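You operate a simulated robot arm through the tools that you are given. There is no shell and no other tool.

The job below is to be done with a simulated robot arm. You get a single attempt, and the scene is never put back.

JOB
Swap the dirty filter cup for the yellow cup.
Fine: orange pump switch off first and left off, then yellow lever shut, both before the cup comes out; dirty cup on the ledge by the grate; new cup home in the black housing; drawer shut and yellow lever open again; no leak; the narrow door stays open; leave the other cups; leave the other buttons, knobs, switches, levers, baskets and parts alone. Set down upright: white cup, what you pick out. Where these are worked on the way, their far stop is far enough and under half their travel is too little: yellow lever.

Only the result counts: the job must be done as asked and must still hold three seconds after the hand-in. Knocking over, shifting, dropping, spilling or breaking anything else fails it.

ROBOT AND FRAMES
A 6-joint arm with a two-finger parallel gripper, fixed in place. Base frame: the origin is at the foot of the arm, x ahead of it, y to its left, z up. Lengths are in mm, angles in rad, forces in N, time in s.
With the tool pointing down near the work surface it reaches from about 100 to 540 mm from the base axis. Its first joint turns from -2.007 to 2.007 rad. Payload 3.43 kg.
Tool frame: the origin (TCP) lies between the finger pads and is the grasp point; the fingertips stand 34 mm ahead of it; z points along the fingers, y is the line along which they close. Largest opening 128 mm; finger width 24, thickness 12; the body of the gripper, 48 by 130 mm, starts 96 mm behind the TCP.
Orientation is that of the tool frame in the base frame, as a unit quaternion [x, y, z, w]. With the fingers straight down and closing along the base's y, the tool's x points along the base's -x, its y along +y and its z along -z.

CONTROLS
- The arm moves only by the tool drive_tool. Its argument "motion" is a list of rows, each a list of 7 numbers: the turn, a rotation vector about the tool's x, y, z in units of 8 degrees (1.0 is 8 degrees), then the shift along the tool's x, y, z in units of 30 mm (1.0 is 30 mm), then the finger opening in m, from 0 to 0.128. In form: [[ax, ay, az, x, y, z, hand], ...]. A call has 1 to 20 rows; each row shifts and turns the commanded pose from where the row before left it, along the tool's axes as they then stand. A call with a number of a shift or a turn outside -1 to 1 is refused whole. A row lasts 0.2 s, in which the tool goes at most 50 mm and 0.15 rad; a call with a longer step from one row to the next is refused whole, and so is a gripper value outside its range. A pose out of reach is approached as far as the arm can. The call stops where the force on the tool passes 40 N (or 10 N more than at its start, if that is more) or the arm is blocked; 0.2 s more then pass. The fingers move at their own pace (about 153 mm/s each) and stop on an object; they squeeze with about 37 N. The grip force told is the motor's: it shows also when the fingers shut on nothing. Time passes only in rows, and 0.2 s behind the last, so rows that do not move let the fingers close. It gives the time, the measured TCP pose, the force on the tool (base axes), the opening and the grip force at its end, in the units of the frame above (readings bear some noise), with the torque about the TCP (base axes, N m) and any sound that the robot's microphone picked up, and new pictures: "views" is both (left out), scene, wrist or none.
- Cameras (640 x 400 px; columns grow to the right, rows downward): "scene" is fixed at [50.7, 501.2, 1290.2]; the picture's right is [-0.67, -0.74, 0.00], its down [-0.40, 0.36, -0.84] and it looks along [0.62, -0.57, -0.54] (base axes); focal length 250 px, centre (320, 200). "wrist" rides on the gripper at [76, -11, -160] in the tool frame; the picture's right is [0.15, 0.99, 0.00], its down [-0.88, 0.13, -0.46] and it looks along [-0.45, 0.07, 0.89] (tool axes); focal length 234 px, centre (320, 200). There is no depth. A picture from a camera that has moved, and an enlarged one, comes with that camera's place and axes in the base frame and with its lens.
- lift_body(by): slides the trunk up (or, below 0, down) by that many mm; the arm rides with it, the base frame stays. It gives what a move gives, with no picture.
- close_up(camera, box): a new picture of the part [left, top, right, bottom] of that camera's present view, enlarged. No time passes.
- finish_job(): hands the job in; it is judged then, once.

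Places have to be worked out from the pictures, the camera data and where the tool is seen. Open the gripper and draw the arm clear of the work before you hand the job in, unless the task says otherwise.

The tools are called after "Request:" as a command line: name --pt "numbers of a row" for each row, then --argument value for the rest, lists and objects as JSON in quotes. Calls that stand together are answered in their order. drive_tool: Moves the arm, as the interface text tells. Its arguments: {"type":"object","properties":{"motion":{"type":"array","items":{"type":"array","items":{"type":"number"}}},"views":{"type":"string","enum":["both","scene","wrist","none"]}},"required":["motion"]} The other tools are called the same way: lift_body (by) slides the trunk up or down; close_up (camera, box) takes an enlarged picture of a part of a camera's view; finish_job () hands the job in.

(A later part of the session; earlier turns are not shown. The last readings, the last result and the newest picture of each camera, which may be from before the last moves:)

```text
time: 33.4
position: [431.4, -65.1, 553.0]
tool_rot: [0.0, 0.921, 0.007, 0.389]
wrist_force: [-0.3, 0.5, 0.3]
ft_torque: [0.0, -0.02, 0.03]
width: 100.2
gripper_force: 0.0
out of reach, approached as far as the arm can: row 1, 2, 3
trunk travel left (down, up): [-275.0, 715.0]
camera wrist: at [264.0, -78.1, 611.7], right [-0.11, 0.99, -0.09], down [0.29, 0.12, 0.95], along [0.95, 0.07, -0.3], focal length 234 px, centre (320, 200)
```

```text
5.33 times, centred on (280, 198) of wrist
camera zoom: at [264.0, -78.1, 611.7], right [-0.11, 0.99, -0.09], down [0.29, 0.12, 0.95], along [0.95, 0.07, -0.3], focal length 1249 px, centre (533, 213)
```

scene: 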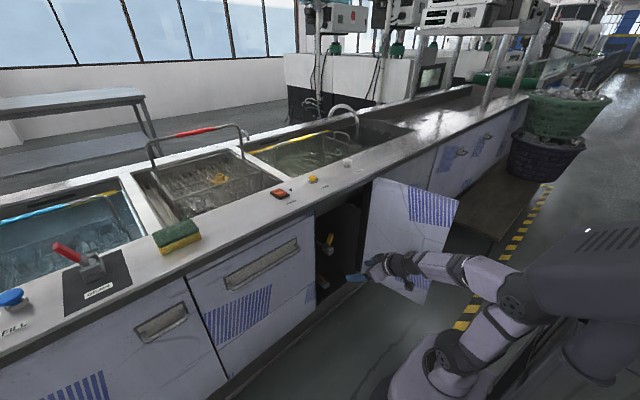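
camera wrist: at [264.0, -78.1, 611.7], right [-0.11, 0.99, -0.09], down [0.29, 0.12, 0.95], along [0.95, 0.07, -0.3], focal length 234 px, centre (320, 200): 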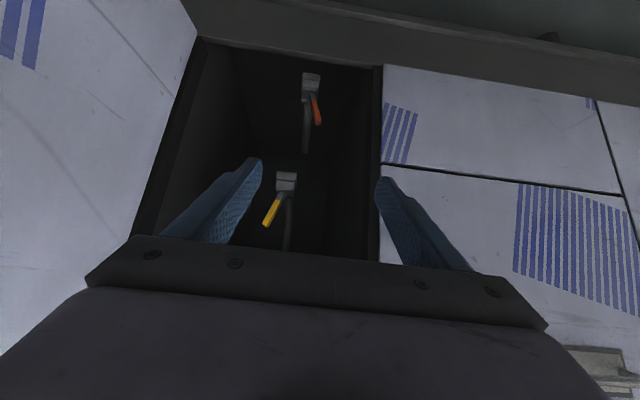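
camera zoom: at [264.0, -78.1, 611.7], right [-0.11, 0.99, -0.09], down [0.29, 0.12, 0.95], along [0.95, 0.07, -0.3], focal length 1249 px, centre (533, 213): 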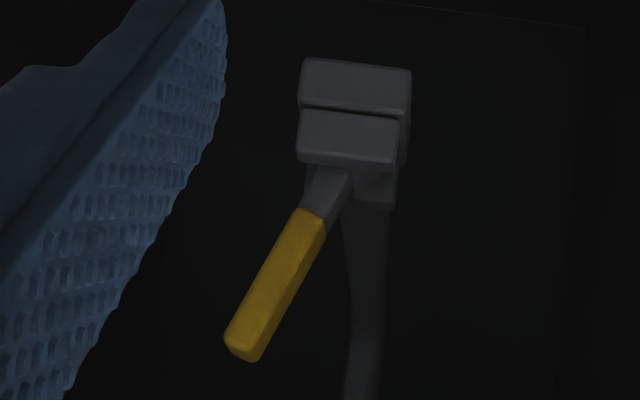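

The zoom shows the lever turning between front and back cheeks, so its axis runs along x: it leans about 17° to the right (−y) and must flip to the left (+y); the cabinet opening spans about y −234 to +14. I line up the half-open fingers to straddle the lever, first stopping at the opening.

Request:
drive_tool --pt "0.092 -0.275 -0.039 0 0 0 0.056" --pt "0 0 0 -0.416 -0.558 0.624 0.056" --pt "0 0 0 -0.416 -0.558 0.624 0.056" --pt "0 0 0 -0.416 -0.558 0.624 0.056" --pt "0 0 0 -0.416 -0.558 0.624 0.056" --pt "0 0 0 0 0 0 0.056" --views "both"

Request:
close_up --camera "wrist" --box '[224, 100, 416, 260]'

```text
time: 34.8
position: [527.3, -136.0, 553.3]
tool_rot: [0.002, 0.906, -0.004, 0.424]
wrist_force: [-0.4, 0.4, 0.1]
ft_torque: [-0.01, -0.01, 0.03]
width: 56.1
gripper_force: 0.1
out of reach, approached as far as the arm can: row 1
trunk travel left (down, up): [-275.0, 715.0]
camera wrist: at [356.4, -145.5, 597.4], right [-0.09, 0.99, -0.12], down [0.22, 0.14, 0.97], along [0.97, 0.06, -0.23], focal length 234 px, centre (320, 200)
```

scene: 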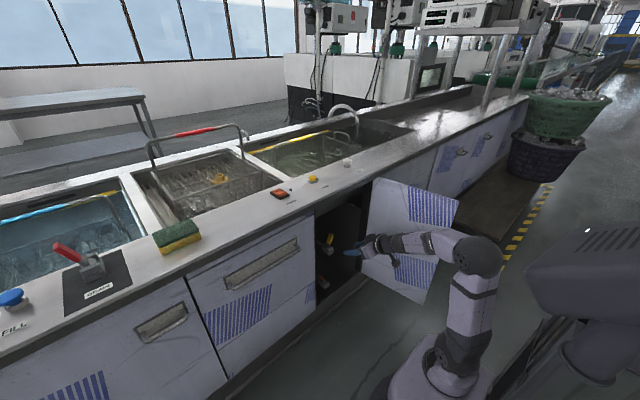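
wrist: 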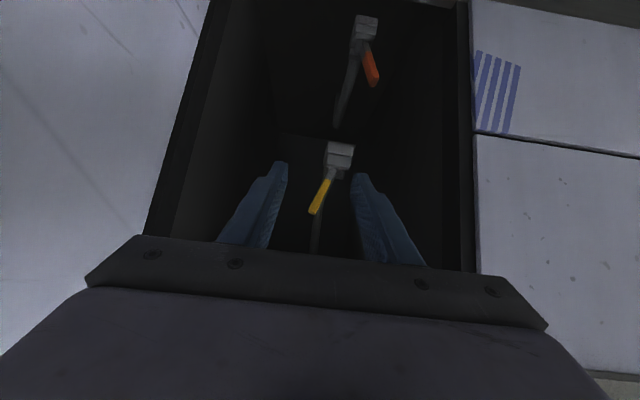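

```text
2.50 times, centred on (320, 180) of wrist
camera zoom: at [356.4, -145.5, 597.4], right [-0.09, 0.99, -0.12], down [0.22, 0.14, 0.97], along [0.97, 0.06, -0.23], focal length 585 px, centre (320, 250)
```

zoom: 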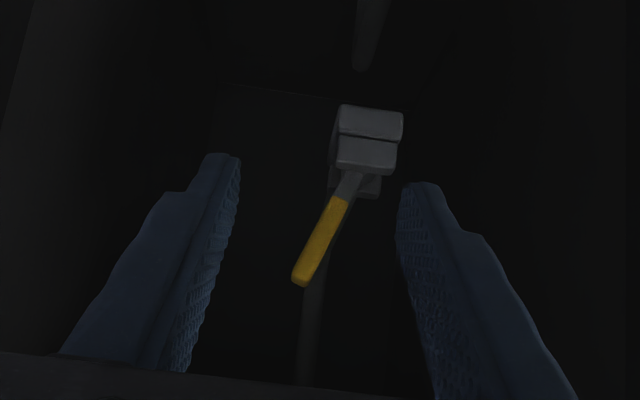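

The lever runs between the fingers (at z≈525 its centre is y≈-129). I advance so the fingers straddle it at its handle.

Request:
drive_tool --pt "0 0 0 -0.42 0.04 0.762 0.056" --pt "0 0 0 -0.42 0.04 0.762 0.056" --pt "0 0 0 -0.42 0.04 0.762 0.056" --pt "0 0 0 -0.42 0.04 0.762 0.056" --pt "0 0 0 -0.42 0.04 0.762 0.056" --pt "0 0 0 0 0 0 0.056" --views "both"

Request:
close_up --camera "wrist" --box '[224, 100, 416, 260]'

Request:
close_up --camera "scene" --box '[304, 220, 368, 260]'

```text
time: 36.1
position: [656.4, -130.1, 528.8]
tool_rot: [0.002, 0.906, -0.005, 0.424]
wrist_force: [0.5, 0.0, -0.4]
ft_torque: [-0.01, 0.0, 0.02]
width: 56.1
gripper_force: 0.0
trunk travel left (down, up): [-275.0, 715.0]
camera wrist: at [485.1, -139.5, 574.2], right [-0.09, 0.99, -0.12], down [0.22, 0.14, 0.97], along [0.97, 0.06, -0.23], focal length 234 px, centre (320, 200)
```

scene: 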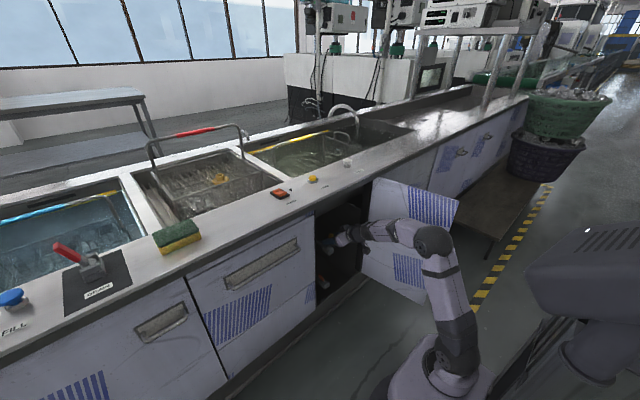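
wrist: 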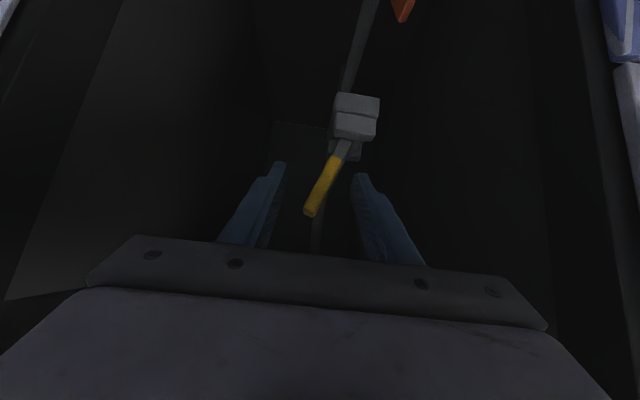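

```text
2.50 times, centred on (320, 180) of wrist
camera zoom: at [485.1, -139.5, 574.2], right [-0.09, 0.99, -0.12], down [0.22, 0.14, 0.97], along [0.97, 0.06, -0.23], focal length 585 px, centre (320, 250)
```

zoom: 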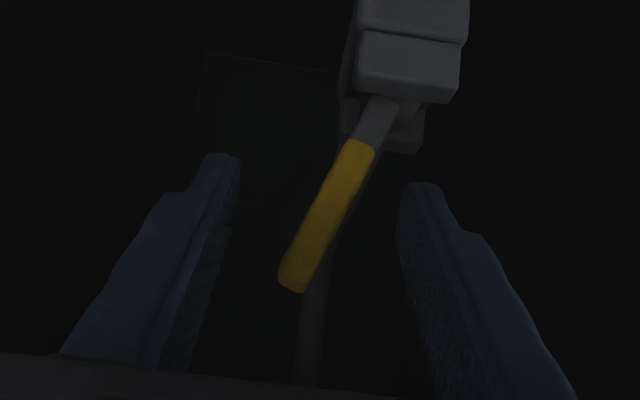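

```text
10.00 times, centred on (336, 240) of scene
camera zoom: at [50.7, 501.2, 1290.2], right [-0.67, -0.74, 0.0], down [-0.4, 0.36, -0.84], along [0.62, -0.57, -0.54], focal length 2500 px, centre (160, -200)
```

zoom: 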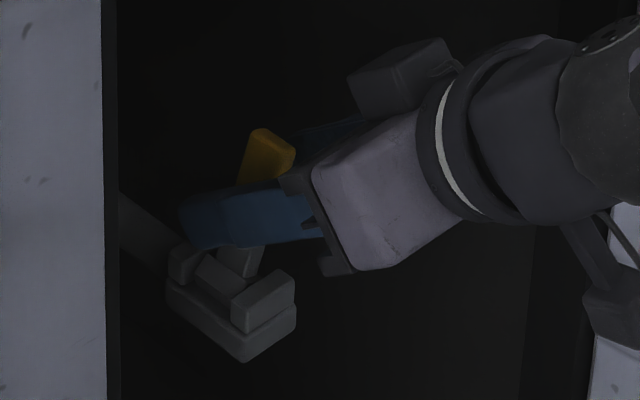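

The lever is between the fingers. I narrow the gap to 40 mm and push it to the left (+y), watching the force.

Request:
drive_tool --pt "0 0 0 0 0.1 0 0.04" --pt "0 0 0 0 0.2 0 0.04" --pt "0 0 0 0 0.2 0 0.04" --pt "0 0 0 0 0.2 0 0.04" --pt "0 0 0 0 0.2 0 0.04" --pt "0 0 0 0 0.2 0 0.04" --pt "0 0 0 0 0 0 0.04" --views "wrist"

Request:
close_up --camera "wrist" --box '[224, 100, 416, 260]'

```text
time: 37.8
position: [655.3, -96.7, 528.5]
tool_rot: [0.001, 0.906, -0.005, 0.423]
wrist_force: [0.2, -0.5, -0.6]
ft_torque: [0.02, -0.02, 0.0]
width: 39.9
gripper_force: 0.0
trunk travel left (down, up): [-275.0, 715.0]
camera wrist: at [484.3, -105.8, 574.1], right [-0.09, 0.99, -0.12], down [0.22, 0.14, 0.97], along [0.97, 0.06, -0.23], focal length 234 px, centre (320, 200)
```

wrist: 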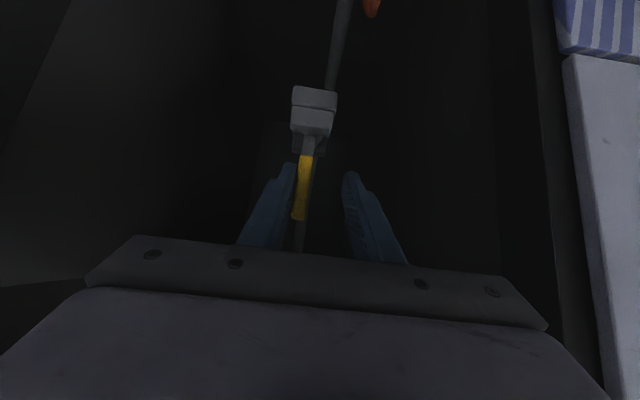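

```text
2.50 times, centred on (320, 180) of wrist
camera zoom: at [484.3, -105.8, 574.1], right [-0.09, 0.99, -0.12], down [0.22, 0.14, 0.97], along [0.97, 0.06, -0.23], focal length 585 px, centre (320, 250)
```

zoom: 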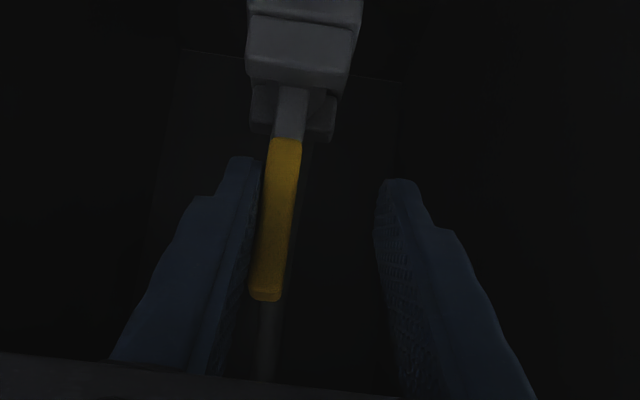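

The lever follows the finger and is now upright, with almost no force. I continue pushing left.

Request:
drive_tool --pt "0 0 0 0 0.2 0 0.04" --pt "0 0 0 0 0.2 0 0.04" --pt "0 0 0 0 0.2 0 0.04" --pt "0 0 0 0 0 0 0.04" --views "wrist"

Request:
close_up --camera "wrist" --box '[224, 100, 416, 260]'

```text
time: 38.8
position: [656.7, -81.0, 529.0]
tool_rot: [0.004, 0.906, -0.007, 0.424]
wrist_force: [1.7, -12.7, 0.2]
ft_torque: [-0.37, 0.0, -0.22]
width: 47.0
gripper_force: 6.3
trunk travel left (down, up): [-275.0, 715.0]
camera wrist: at [485.0, -90.0, 574.1], right [-0.08, 0.99, -0.12], down [0.22, 0.14, 0.97], along [0.97, 0.05, -0.23], focal length 234 px, centre (320, 200)
```

wrist: 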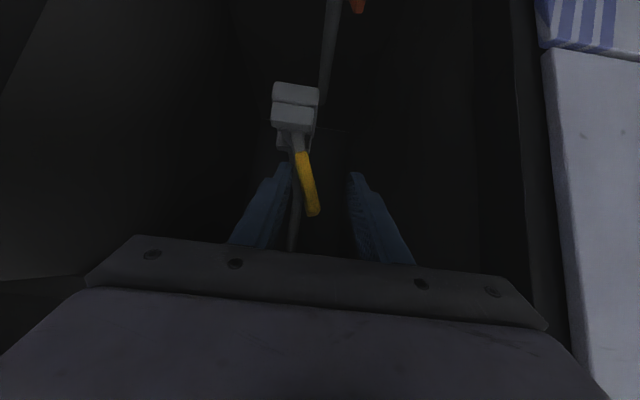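

```text
2.50 times, centred on (320, 180) of wrist
camera zoom: at [485.0, -90.0, 574.1], right [-0.08, 0.99, -0.12], down [0.22, 0.14, 0.97], along [0.97, 0.05, -0.23], focal length 585 px, centre (320, 250)
```

zoom: 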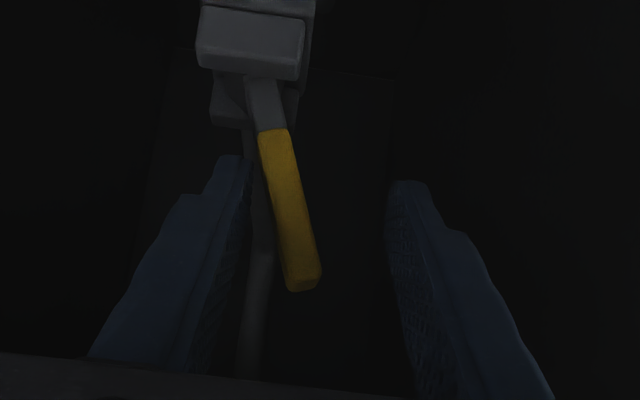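

The lever has snapped over to the left stop, leaning about 19° to +y with 12 N resistance at the stop. I center the fingers around it again without touching and withdraw straight back.

Request:
drive_tool --pt "0 0 0 0 -0.3 0 0.056" --pt "0 0 0 0 0 0 0.056" --pt "0 0 0 0.42 0 -0.762 0.056" --pt "0 0 0 0.42 0 -0.762 0.056" --pt "0 0 0 0.42 0 -0.762 0.056" --pt "0 0 0 0.42 0 -0.762 0.056" --pt "0 0 0 0.42 0 -0.762 0.056" --pt "0 0 0 0 0 0 0.1" --views "both"

Request:
close_up --camera "wrist" --box '[224, 100, 416, 260]'

Request:
close_up --camera "scene" --box '[304, 200, 384, 290]'

```text
time: 40.5
position: [528.9, -85.6, 553.3]
tool_rot: [0.002, 0.906, -0.005, 0.423]
wrist_force: [-0.9, -0.2, -0.1]
ft_torque: [-0.02, -0.04, 0.01]
width: 100.0
gripper_force: 0.0
trunk travel left (down, up): [-275.0, 715.0]
camera wrist: at [357.1, -96.0, 598.0], right [-0.09, 0.99, -0.12], down [0.22, 0.14, 0.97], along [0.97, 0.06, -0.23], focal length 234 px, centre (320, 200)
```

scene: 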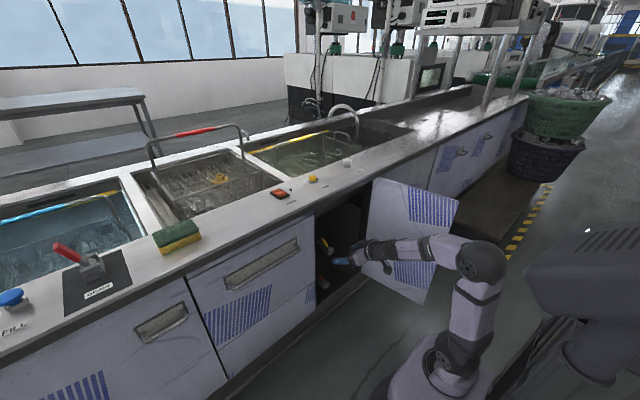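
wrist: 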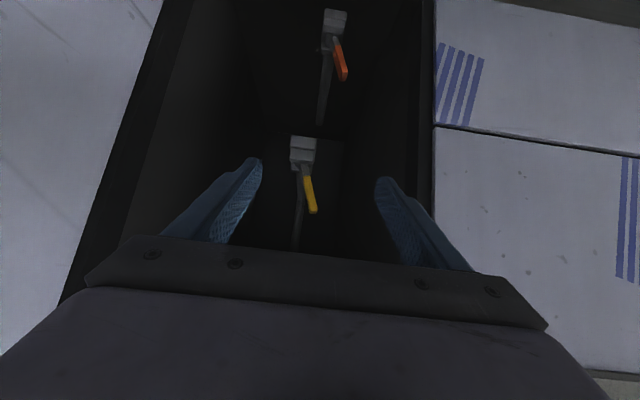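

```text
2.50 times, centred on (320, 180) of wrist
camera zoom: at [357.1, -96.0, 598.0], right [-0.09, 0.99, -0.12], down [0.22, 0.14, 0.97], along [0.97, 0.06, -0.23], focal length 585 px, centre (320, 250)
```

zoom: 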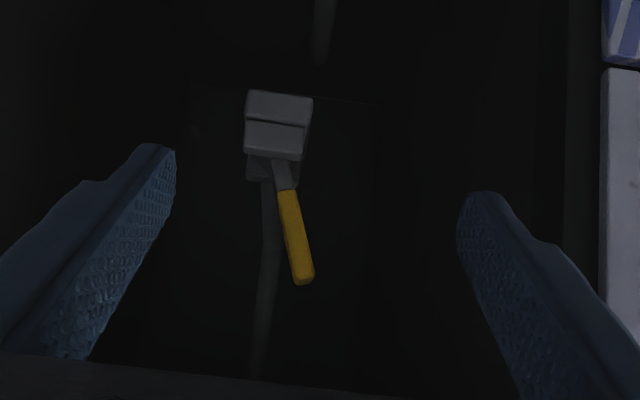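

```text
4.44 times, centred on (344, 245) of scene
camera zoom: at [50.7, 501.2, 1290.2], right [-0.67, -0.74, 0.0], down [-0.4, 0.36, -0.84], along [0.62, -0.57, -0.54], focal length 1111 px, centre (213, 0)
```

zoom: 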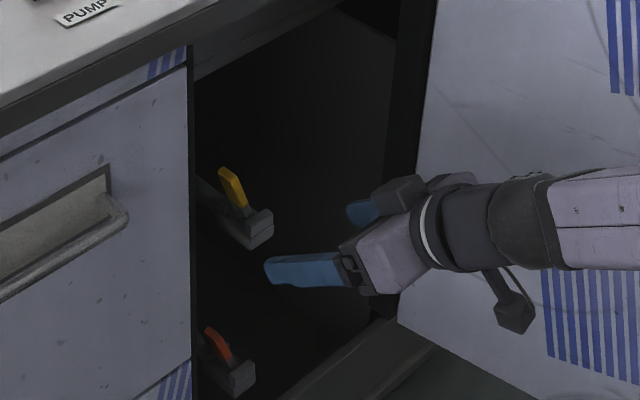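

The yellow lever is shut (leaning left in both views). Now I back out of the cabinet and move left in front of the drawer with the long handle to look at it.

Request:
drive_tool --pt "0 0 0 0.6 0 -0.7 0.1" --pt "0 0 0 0.6 0 -0.7 0.1" --pt "0 0 0 0.6 0 -0.7 0.1" --pt "0 1 0 0 0 0 0.1" --pt "0 1 0 0 0 0 0.1" --pt "0 0 0 0.3 1 -0.3 0.1" --pt "0 0 0 0.3 1 -0.3 0.1" --pt "0 0 0 0 1 0 0.1" --pt "0 0 0 0 1 0 0.1" --pt "0 0 0 0 1 0 0.1" --pt "0 0 0 0 1 0 0.1" --pt "0 0 0 0 1 0 0.1" --pt "0 0 0 0 1 0 0.1" --views "both"

```text
time: 43.4
position: [427.5, 157.6, 553.5]
tool_rot: [-0.001, 0.948, 0.002, 0.318]
wrist_force: [0.4, -0.4, 0.0]
ft_torque: [0.01, -0.01, -0.02]
width: 100.2
gripper_force: 0.0
out of reach, approached as far as the arm can: row 4, 7
trunk travel left (down, up): [-275.0, 715.0]
camera wrist: at [270.0, 146.3, 636.0], right [-0.12, 0.99, -0.09], down [0.43, 0.13, 0.9], along [0.9, 0.07, -0.44], focal length 234 px, centre (320, 200)
```

scene: 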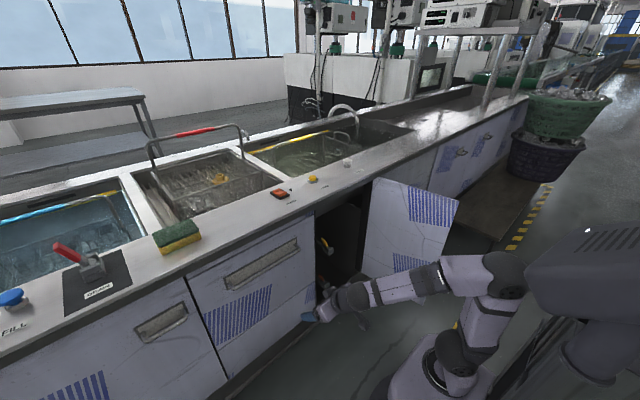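
wrist: 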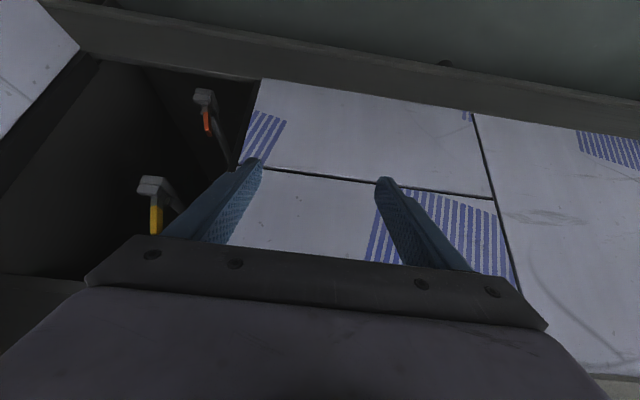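

I need the handle of that drawer in view, so I lift the trunk by 200 mm.

Request:
lift_body --by 200

Request:
close_up --camera "wrist" --box '[0, 0, 640, 400]'

Request:
close_up --camera "scene" --box '[130, 220, 330, 380]'

```text
time: 45.5
position: [427.9, 158.0, 753.3]
tool_rot: [-0.001, 0.948, 0.002, 0.318]
wrist_force: [0.6, -0.1, -1.1]
ft_torque: [0.0, -0.01, -0.04]
width: 100.2
gripper_force: 0.1
trunk travel left (down, up): [-475.0, 515.0]
```

```text
1.00 times, centred on (320, 200) of wrist (not enlarged: the box is as wide or as high as the picture)
camera zoom: at [270.1, 146.1, 836.0], right [-0.12, 0.99, -0.09], down [0.43, 0.13, 0.9], along [0.9, 0.07, -0.44], focal length 234 px, centre (320, 200)
```

zoom: 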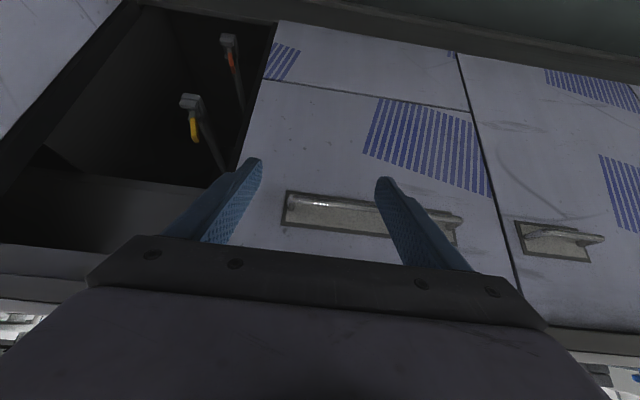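

```text
2.50 times, centred on (230, 300) of scene
camera zoom: at [50.7, 501.2, 1290.2], right [-0.67, -0.74, 0.0], down [-0.4, 0.36, -0.84], along [0.62, -0.57, -0.54], focal length 625 px, centre (545, -50)
```

zoom: 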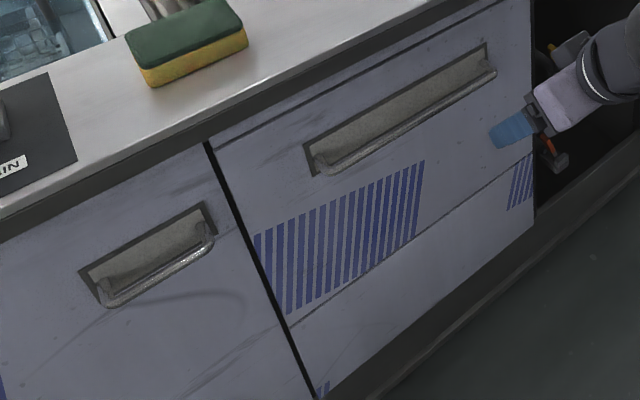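

The drawer handle is a bar roughly from (567, 124, 690) to (562, 374, 694). I enlarge it in both cameras to judge the gap behind the bar.

Request:
close_up --camera "scene" --box '[245, 230, 309, 270]'

Request:
close_up --camera "wrist" --box '[270, 170, 398, 250]'

Request:
close_up --camera "scene" --box '[215, 250, 295, 300]'

```text
10.00 times, centred on (277, 250) of scene
camera zoom: at [50.7, 501.2, 1290.2], right [-0.67, -0.74, 0.0], down [-0.4, 0.36, -0.84], along [0.62, -0.57, -0.54], focal length 2500 px, centre (750, -300)
```

zoom: 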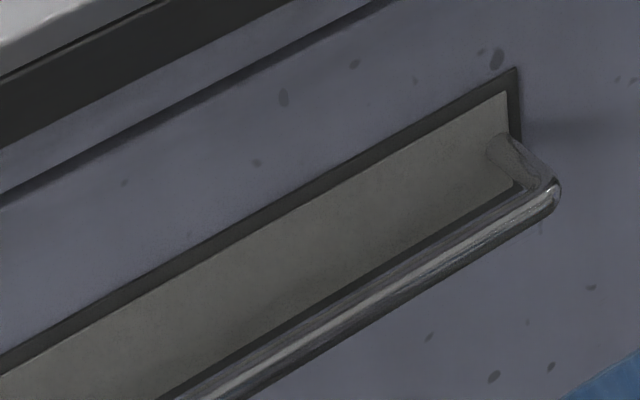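

```text
5.00 times, centred on (334, 210) of wrist
camera zoom: at [270.1, 146.1, 836.0], right [-0.12, 0.99, -0.09], down [0.43, 0.13, 0.9], along [0.9, 0.07, -0.44], focal length 1171 px, centre (250, 150)
```

zoom: 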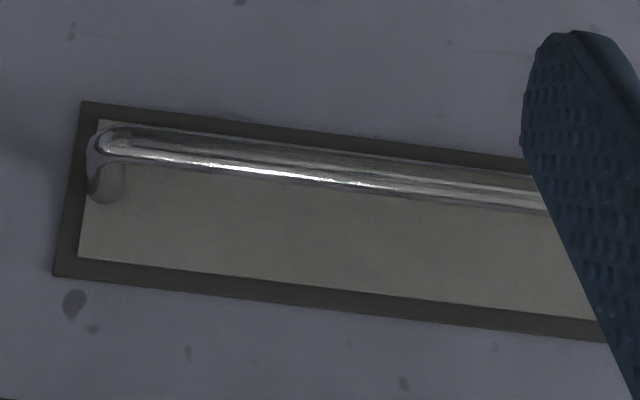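

```text
8.00 times, centred on (255, 275) of scene
camera zoom: at [50.7, 501.2, 1290.2], right [-0.67, -0.74, 0.0], down [-0.4, 0.36, -0.84], along [0.62, -0.57, -0.54], focal length 2000 px, centre (840, -400)
```

zoom: 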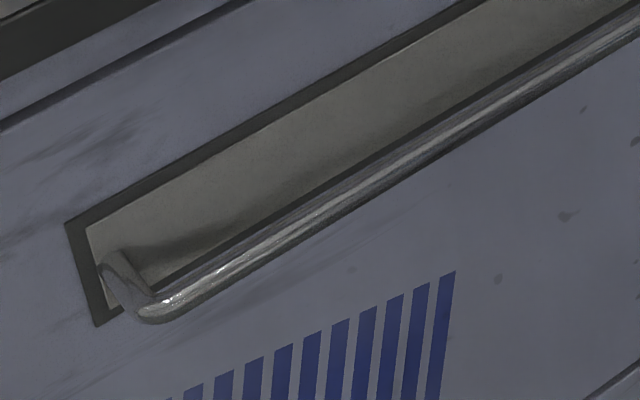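

The bar stands about 34 mm off its plate, at x≈567, z≈694. I tilt to 48°, move left to y≈330 and roll the tool 90° so the fingers can close around the bar from above and below.

Request:
drive_tool --pt "0 -1 0 0 0 0 0.1" --pt "0 -0.36 0 0 0.5 0 0.1" --pt "0 0 0 0 1 0 0.1" --pt "0 0 0 0 1 0 0.1" --pt "0 0 0 0 1 0 0.1" --pt "0 0 0 0 1 0 0.1" --pt "0 0 0 0 1 0 0.1" --pt "0 0 1 0 0 0 0.1" --pt "0 0 1 0 0 0 0.1" --pt "0 0 1 0 0 0 0.1" --pt "0 0 1 0 0 0 0.1" --pt "0 0 1 0 0 0 0.1" --pt "0 0 1 0 0 0 0.1" --pt "0 0 1 0 0 0 0.1" --pt "0 0 1 0 0 0 0.1" --pt "0 0 1 0 0 0 0.1" --pt "0 0 1 0 0 0 0.1" --pt "0 0 1 0 0 0 0.1" --pt "0 0 0.25 0 0 0 0.1" --views "both"

```text
time: 49.5
position: [475.3, 325.1, 830.1]
tool_rot: [0.646, 0.648, 0.286, 0.283]
wrist_force: [-0.1, -0.4, -0.4]
ft_torque: [-0.02, 0.0, 0.03]
width: 100.0
gripper_force: 0.0
out of reach, approached as far as the arm can: row 16, 17, 18, 19
trunk travel left (down, up): [-475.0, 515.0]
camera wrist: at [348.7, 398.9, 930.0], right [0.67, 0.15, 0.73], down [-0.24, -0.88, 0.4], along [0.7, -0.45, -0.55], focal length 234 px, centre (320, 200)
```

scene: 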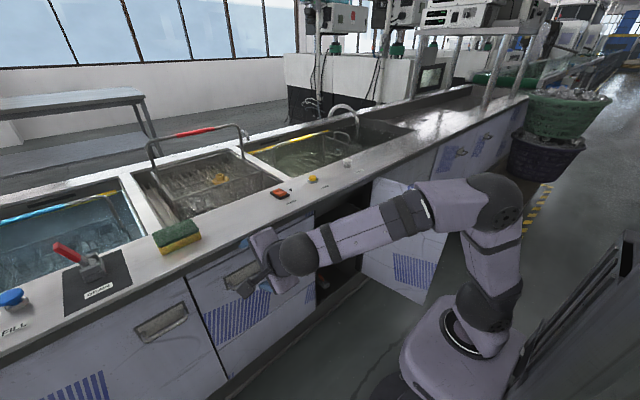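
wrist: 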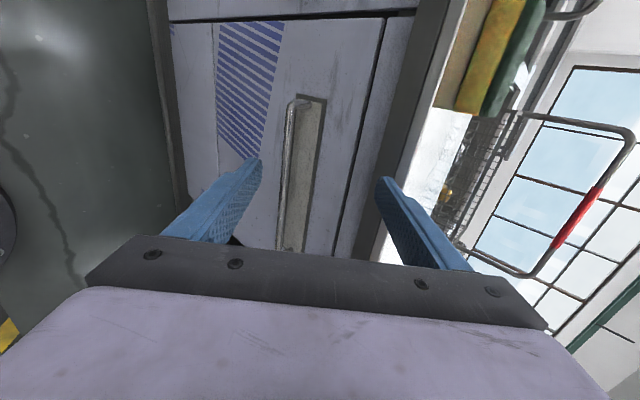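

The tool is rolled; the reach limit raised it to z≈830 so the upper finger is near the worktop lip. I narrow the fingers right away and enlarge to check lip and bar positions.

Request:
drive_tool --pt "0 0 0 0 0 -0.5 0.03" --pt "0 0 0 0 0 0 0.03" --views "wrist"

Request:
close_up --camera "wrist" --box '[240, 60, 480, 260]'

Request:
close_up --camera "scene" --box '[190, 200, 318, 300]'

```text
time: 50.1
position: [463.8, 324.3, 840.4]
tool_rot: [0.646, 0.647, 0.287, 0.285]
wrist_force: [0.6, -0.5, -1.1]
ft_torque: [0.0, -0.03, -0.01]
width: 30.4
gripper_force: 0.0
trunk travel left (down, up): [-475.0, 515.0]
camera wrist: at [337.3, 399.3, 940.6], right [0.66, 0.15, 0.73], down [-0.25, -0.88, 0.4], along [0.71, -0.45, -0.55], focal length 234 px, centre (320, 200)
```

wrist: 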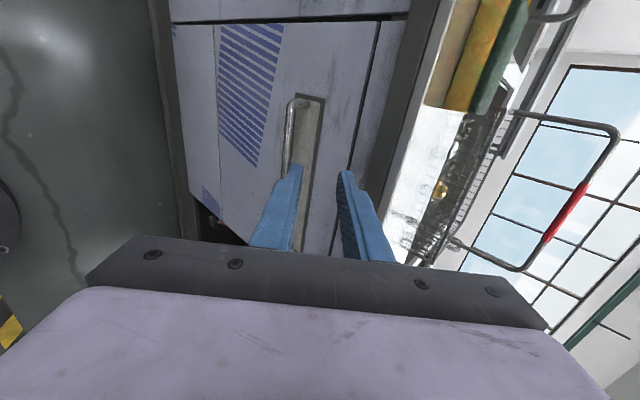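

```text
2.00 times, centred on (360, 160) of wrist
camera zoom: at [337.3, 399.3, 940.6], right [0.66, 0.15, 0.73], down [-0.25, -0.88, 0.4], along [0.71, -0.45, -0.55], focal length 468 px, centre (240, 280)
```

zoom: 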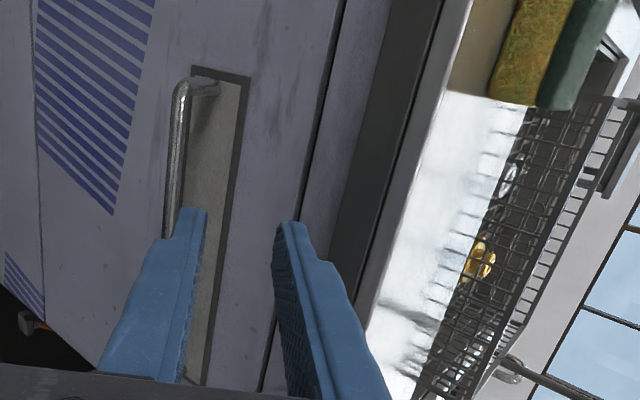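

```text
4.00 times, centred on (254, 250) of scene
camera zoom: at [50.7, 501.2, 1290.2], right [-0.67, -0.74, 0.0], down [-0.4, 0.36, -0.84], along [0.62, -0.57, -0.54], focal length 1000 px, centre (584, 0)
```

zoom: 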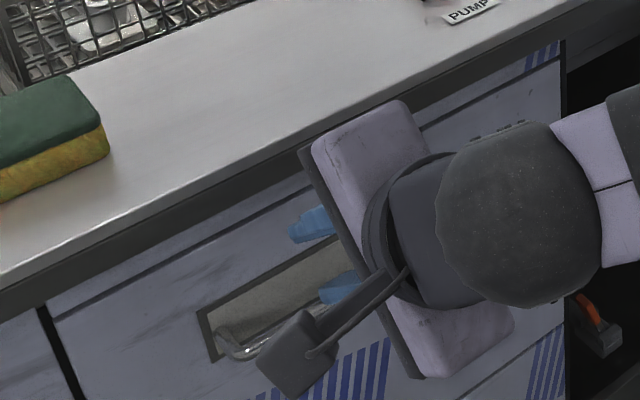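

Bar and lip positions are consistent (bar x≈566, z≈693; lip at x≈545, z 833–863). I move to a point 80 mm short of the bar along the approach line, then look.

Request:
drive_tool --pt "0 0 0 0 -0.328 0.609 0.03" --pt "0 0 0 0 -0.328 0.609 0.03" --pt "0 0 0 0 -0.328 0.609 0.03" --pt "0 0 0 0 -0.328 0.609 0.03" --pt "0 0 0 0 0 0 0.03" --views "wrist"

Request:
close_up --camera "wrist" --box '[240, 100, 400, 260]'

Request:
close_up --camera "scene" --box '[215, 230, 311, 300]'

```text
time: 51.3
position: [519.0, 325.0, 799.1]
tool_rot: [0.645, 0.649, 0.286, 0.285]
wrist_force: [0.5, 1.0, 0.1]
ft_torque: [0.01, -0.01, 0.03]
width: 30.0
gripper_force: 0.1
out of reach, approached as far as the arm can: row 1, 2, 3, 4
trunk travel left (down, up): [-475.0, 515.0]
camera wrist: at [392.4, 399.9, 899.4], right [0.67, 0.15, 0.73], down [-0.24, -0.88, 0.4], along [0.7, -0.45, -0.55], focal length 234 px, centre (320, 200)
```

wrist: 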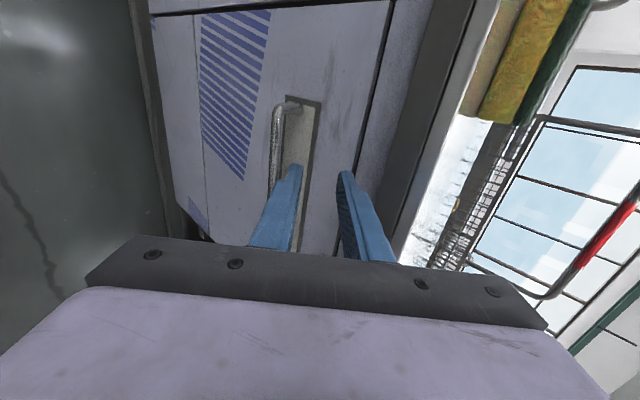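

```text
2.50 times, centred on (320, 180) of wrist
camera zoom: at [392.4, 399.9, 899.4], right [0.67, 0.15, 0.73], down [-0.24, -0.88, 0.4], along [0.7, -0.45, -0.55], focal length 585 px, centre (320, 250)
```

zoom: 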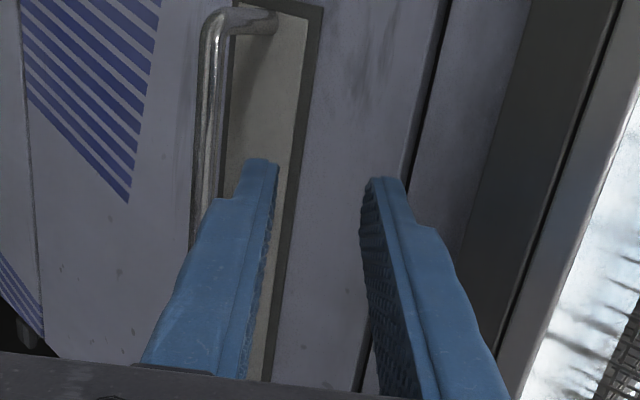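

```text
5.71 times, centred on (263, 265) of scene
camera zoom: at [50.7, 501.2, 1290.2], right [-0.67, -0.74, 0.0], down [-0.4, 0.36, -0.84], along [0.62, -0.57, -0.54], focal length 1428 px, centre (646, -171)
```

zoom: 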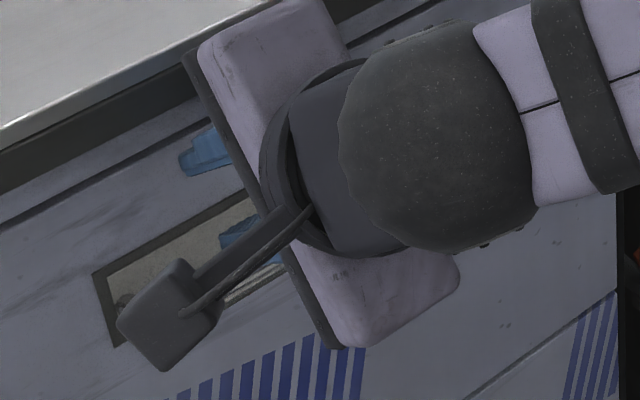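

The arm refuses to go lower with this roll, probably the last joint is near its stop (base turn plus roll). I back off and roll the other way by 180°, putting the camera on the right side.

Request:
drive_tool --pt "0 0 0 0 0 -1 0.03" --pt "0 0 0 0 0 -1 0.03" --pt "0 0 -1 0 0 0 0.03" --pt "0 0 -1 0 0 0 0.03" --pt "0 0 -1 0 0 0 0.03" --pt "0 0 -1 0 0 0 0.03" --pt "0 0 -1 0 0 0 0.03" --pt "0 0 -1 0 0 0 0.03" --pt "0 0 -1 0 0 0 0.03" --pt "0 0 -1 0 0 0 0.03" --pt "0 0 -1 0 0 0 0.03" --pt "0 0 -1 0 0 0 0.03" --pt "0 0 -1 0 0 0 0.03" --pt "0 0 -1 0 0 0 0.03" --pt "0 0 -1 0 0 0 0.03" --pt "0 0 -1 0 0 0 0.03" --pt "0 0 -1 0 0 0 0.03" --pt "0 0 -1 0 0 0 0.03" --pt "0 0 -1 0 0 0 0.03" --pt "0 0 -1 0 0 0 0.03" --views "none"

Request:
drive_tool --pt "0 0 -1 0 0 0 0.03" --pt "0 0 -1 0 0 0 0.03" --pt "0 0 -1 0 0 0 0.03" --pt "0 0 -1 0 0 0 0.03" --pt "0 0 -0.5 0 0 0 0.03" --pt "0 0 0 0 0 0 0.03" --views "both"

```text
time: 55.5
position: [474.5, 323.5, 839.2]
tool_rot: [-0.416, 0.813, -0.184, 0.363]
wrist_force: [-0.3, -0.1, 0.4]
ft_torque: [-0.01, -0.02, 0.01]
width: 30.0
gripper_force: 0.1
trunk travel left (down, up): [-475.0, 515.0]
```

```text
time: 56.9
position: [473.5, 323.0, 839.4]
tool_rot: [0.647, -0.645, 0.287, -0.288]
wrist_force: [0.6, 0.3, 0.4]
ft_torque: [0.03, -0.02, -0.03]
width: 29.9
gripper_force: 0.1
trunk travel left (down, up): [-475.0, 515.0]
camera wrist: at [363.8, 246.9, 954.9], right [-0.66, -0.15, -0.74], down [-0.43, 0.88, 0.21], along [0.62, 0.45, -0.64], focal length 234 px, centre (320, 200)
```

scene: 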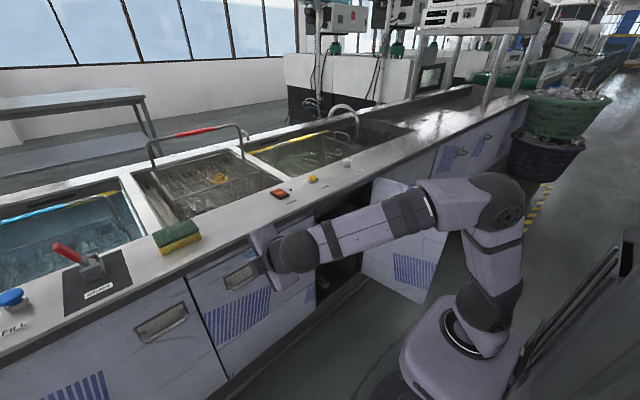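
wrist: 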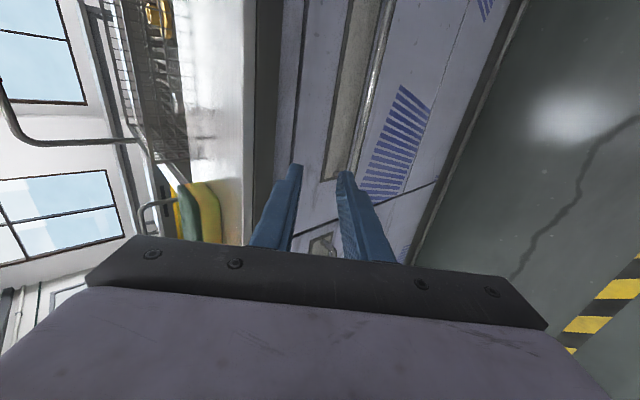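

Now rolled the other way (camera on the right). I move down to the pre-point again.

Request:
drive_tool --pt "0 0 0 0 0.382 0.54 0.03" --pt "0 0 0 0 0.382 0.54 0.03" --pt "0 0 0 0 0.382 0.54 0.03" --pt "0 0 0 0 0.382 0.54 0.03" --pt "0 0 0 0 0 0 0.03" --views "both"

Request:
close_up --camera "wrist" --box '[240, 100, 400, 260]'

Request:
close_up --camera "scene" --box '[215, 230, 311, 300]'

```text
time: 58.1
position: [492.0, 324.3, 760.8]
tool_rot: [0.647, -0.645, 0.287, -0.288]
wrist_force: [-0.5, -0.4, -0.2]
ft_torque: [-0.01, 0.02, 0.02]
width: 30.2
gripper_force: 0.1
trunk travel left (down, up): [-475.0, 515.0]
camera wrist: at [380.5, 247.5, 876.8], right [-0.66, -0.15, -0.74], down [-0.43, 0.88, 0.21], along [0.62, 0.45, -0.64], focal length 234 px, centre (320, 200)
```

scene: 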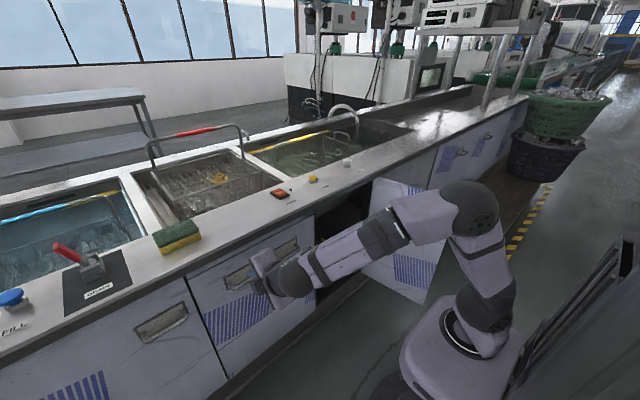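
wrist: 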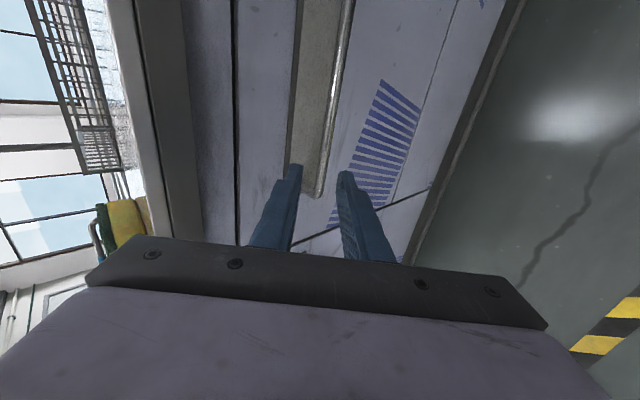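

```text
2.50 times, centred on (320, 180) of wrist
camera zoom: at [380.5, 247.5, 876.8], right [-0.66, -0.15, -0.74], down [-0.43, 0.88, 0.21], along [0.62, 0.45, -0.64], focal length 585 px, centre (320, 250)
```

zoom: 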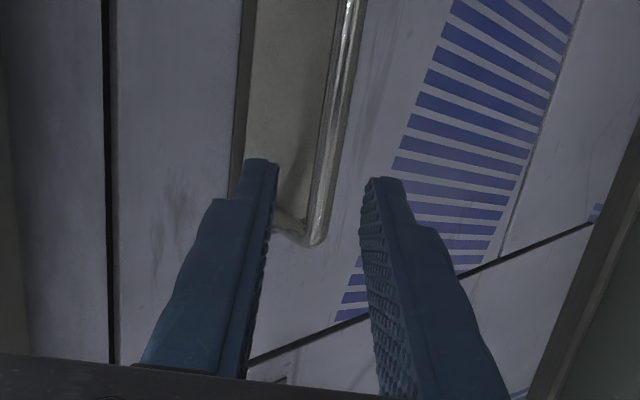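

```text
5.71 times, centred on (263, 265) of scene
camera zoom: at [50.7, 501.2, 1290.2], right [-0.67, -0.74, 0.0], down [-0.4, 0.36, -0.84], along [0.62, -0.57, -0.54], focal length 1428 px, centre (646, -171)
```

zoom: 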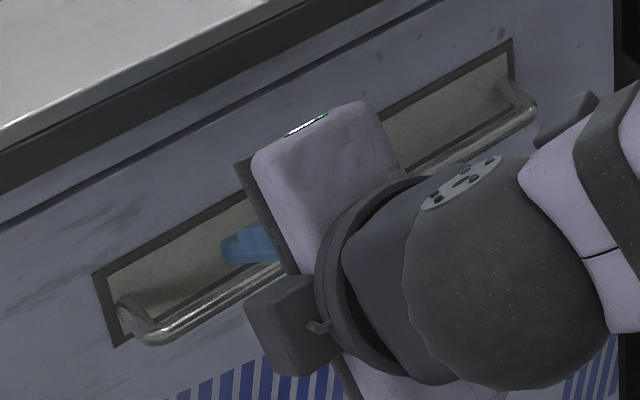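

The bar lies about 98 mm ahead and 7 mm to the lower side of the tool axis, i.e. near (560, 324, 690). I advance so it sits between the fingers.

Request:
drive_tool --pt "0 0 0 0 0.06 0.633 0.03" --pt "0 0 0 0 0.06 0.633 0.03" --pt "0 0 0 0 0.06 0.633 0.03" --pt "0 0 0 0 0.06 0.633 0.03" --pt "0 0 0 0 0 0 0.03" --views "wrist"

Request:
close_up --camera "wrist" --box '[240, 100, 400, 260]'

Request:
close_up --camera "scene" --box '[215, 230, 311, 300]'

```text
time: 59.3
position: [544.3, 324.4, 705.3]
tool_rot: [0.647, -0.645, 0.286, -0.289]
wrist_force: [0.2, -0.1, -0.6]
ft_torque: [0.01, 0.01, -0.01]
width: 29.9
gripper_force: 0.0
trunk travel left (down, up): [-475.0, 515.0]
camera wrist: at [432.8, 247.6, 821.2], right [-0.66, -0.15, -0.74], down [-0.43, 0.88, 0.21], along [0.62, 0.45, -0.64], focal length 234 px, centre (320, 200)
```

wrist: 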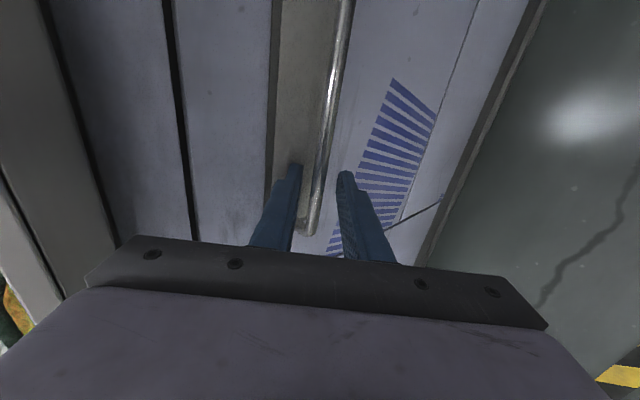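

```text
2.50 times, centred on (320, 180) of wrist
camera zoom: at [432.8, 247.6, 821.2], right [-0.66, -0.15, -0.74], down [-0.43, 0.88, 0.21], along [0.62, 0.45, -0.64], focal length 585 px, centre (320, 250)
```

zoom: 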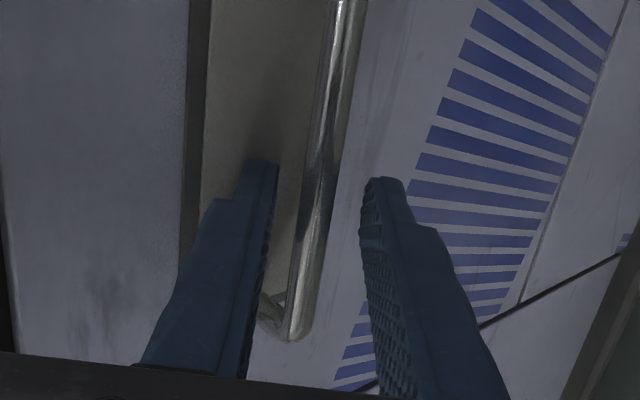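

```text
5.71 times, centred on (263, 265) of scene
camera zoom: at [50.7, 501.2, 1290.2], right [-0.67, -0.74, 0.0], down [-0.4, 0.36, -0.84], along [0.62, -0.57, -0.54], focal length 1428 px, centre (646, -171)
```

zoom: 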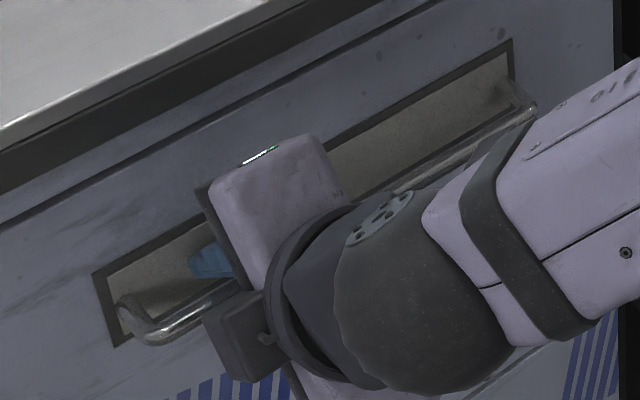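

The bar runs between the fingers, about 15–20 mm ahead of the TCP. I close on it.

Request:
drive_tool --pt "0 0 0 0 0 0 0.0" --pt "0 0 0 0 0 0 0.0" --pt "0 0 0 0 0 0 0.0" --views "wrist"

```text
time: 60.1
position: [543.5, 324.0, 706.5]
tool_rot: [0.646, -0.645, 0.287, -0.289]
wrist_force: [5.4, 1.9, 6.8]
ft_torque: [-0.49, -0.13, -0.15]
width: 10.8
gripper_force: 44.3
trunk travel left (down, up): [-475.0, 515.0]
camera wrist: at [432.9, 247.5, 822.3], right [-0.66, -0.15, -0.74], down [-0.43, 0.88, 0.21], along [0.62, 0.46, -0.64], focal length 234 px, centre (320, 200)
```

wrist: 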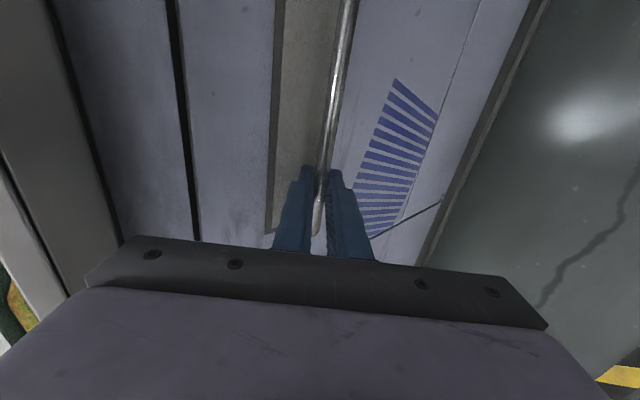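

The fingers hold the 10.8 mm bar. I pull straight back in small steps.

Request:
drive_tool --pt "0 0 0 0 0.268 -0.297 0.0" --pt "0 0 0 0 0.268 -0.297 0.0" --pt "0 0 0 0 0.268 -0.297 0.0" --pt "0 0 0 0 0.268 -0.297 0.0" --pt "0 0 0 0 0.268 -0.297 0.0" --pt "0 0 0 0 0 0 0.0" --views "both"

```text
time: 61.5
position: [482.0, 324.8, 706.9]
tool_rot: [0.646, -0.645, 0.286, -0.29]
wrist_force: [-1.3, 1.0, 11.8]
ft_torque: [0.09, -0.07, 0.51]
width: 10.8
gripper_force: 44.3
trunk travel left (down, up): [-475.0, 515.0]
camera wrist: at [370.7, 247.4, 822.4], right [-0.66, -0.15, -0.74], down [-0.43, 0.88, 0.21], along [0.62, 0.46, -0.64], focal length 234 px, centre (320, 200)
```

scene: 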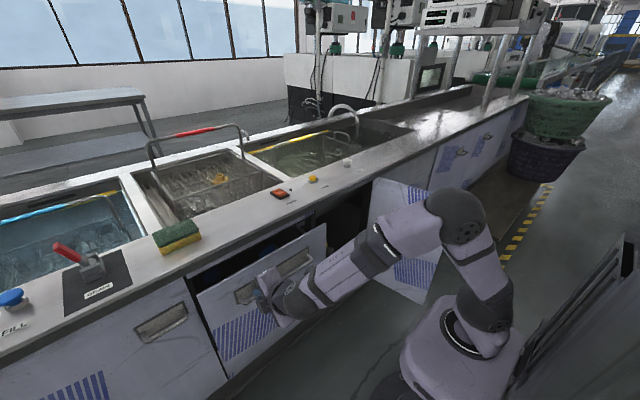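
wrist: 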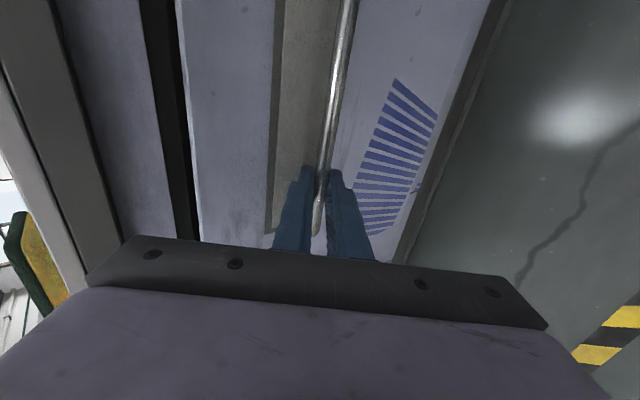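

The drawer slides out smoothly. I keep pulling, with a tiny upward correction to relieve the vertical force.

Request:
drive_tool --pt "0 0 0 0 0.238 -0.32 0.0" --pt "0 0 0 0 0.268 -0.297 0.0" --pt "0 0 0 0 0.268 -0.297 0.0" --pt "0 0 0 0 0.268 -0.297 0.0" --pt "0 0 0 0 0.268 -0.297 0.0" --pt "0 0 0 0 0.268 -0.297 0.0" --pt "0 0 0 0 0.268 -0.297 0.0" --pt "0 0 0 0 0 0 0.0" --views "both"

```text
time: 63.3
position: [398.8, 323.6, 706.8]
tool_rot: [0.646, -0.646, 0.286, -0.289]
wrist_force: [-1.6, 7.9, 2.5]
ft_torque: [-0.25, -0.04, 0.02]
width: 10.8
gripper_force: 44.2
trunk travel left (down, up): [-475.0, 515.0]
camera wrist: at [288.4, 247.7, 822.7], right [-0.66, -0.15, -0.74], down [-0.43, 0.88, 0.21], along [0.62, 0.45, -0.64], focal length 234 px, centre (320, 200)
```

scene: 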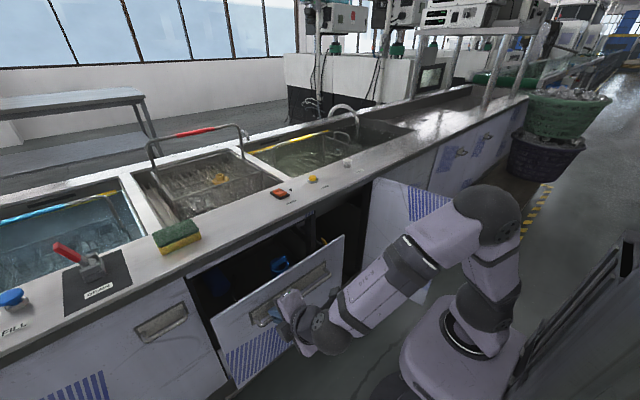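
wrist: 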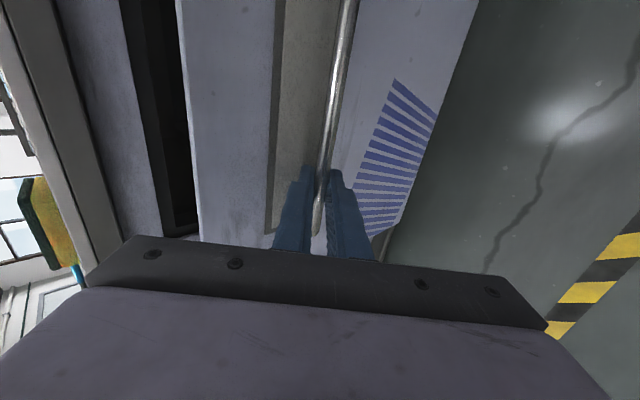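

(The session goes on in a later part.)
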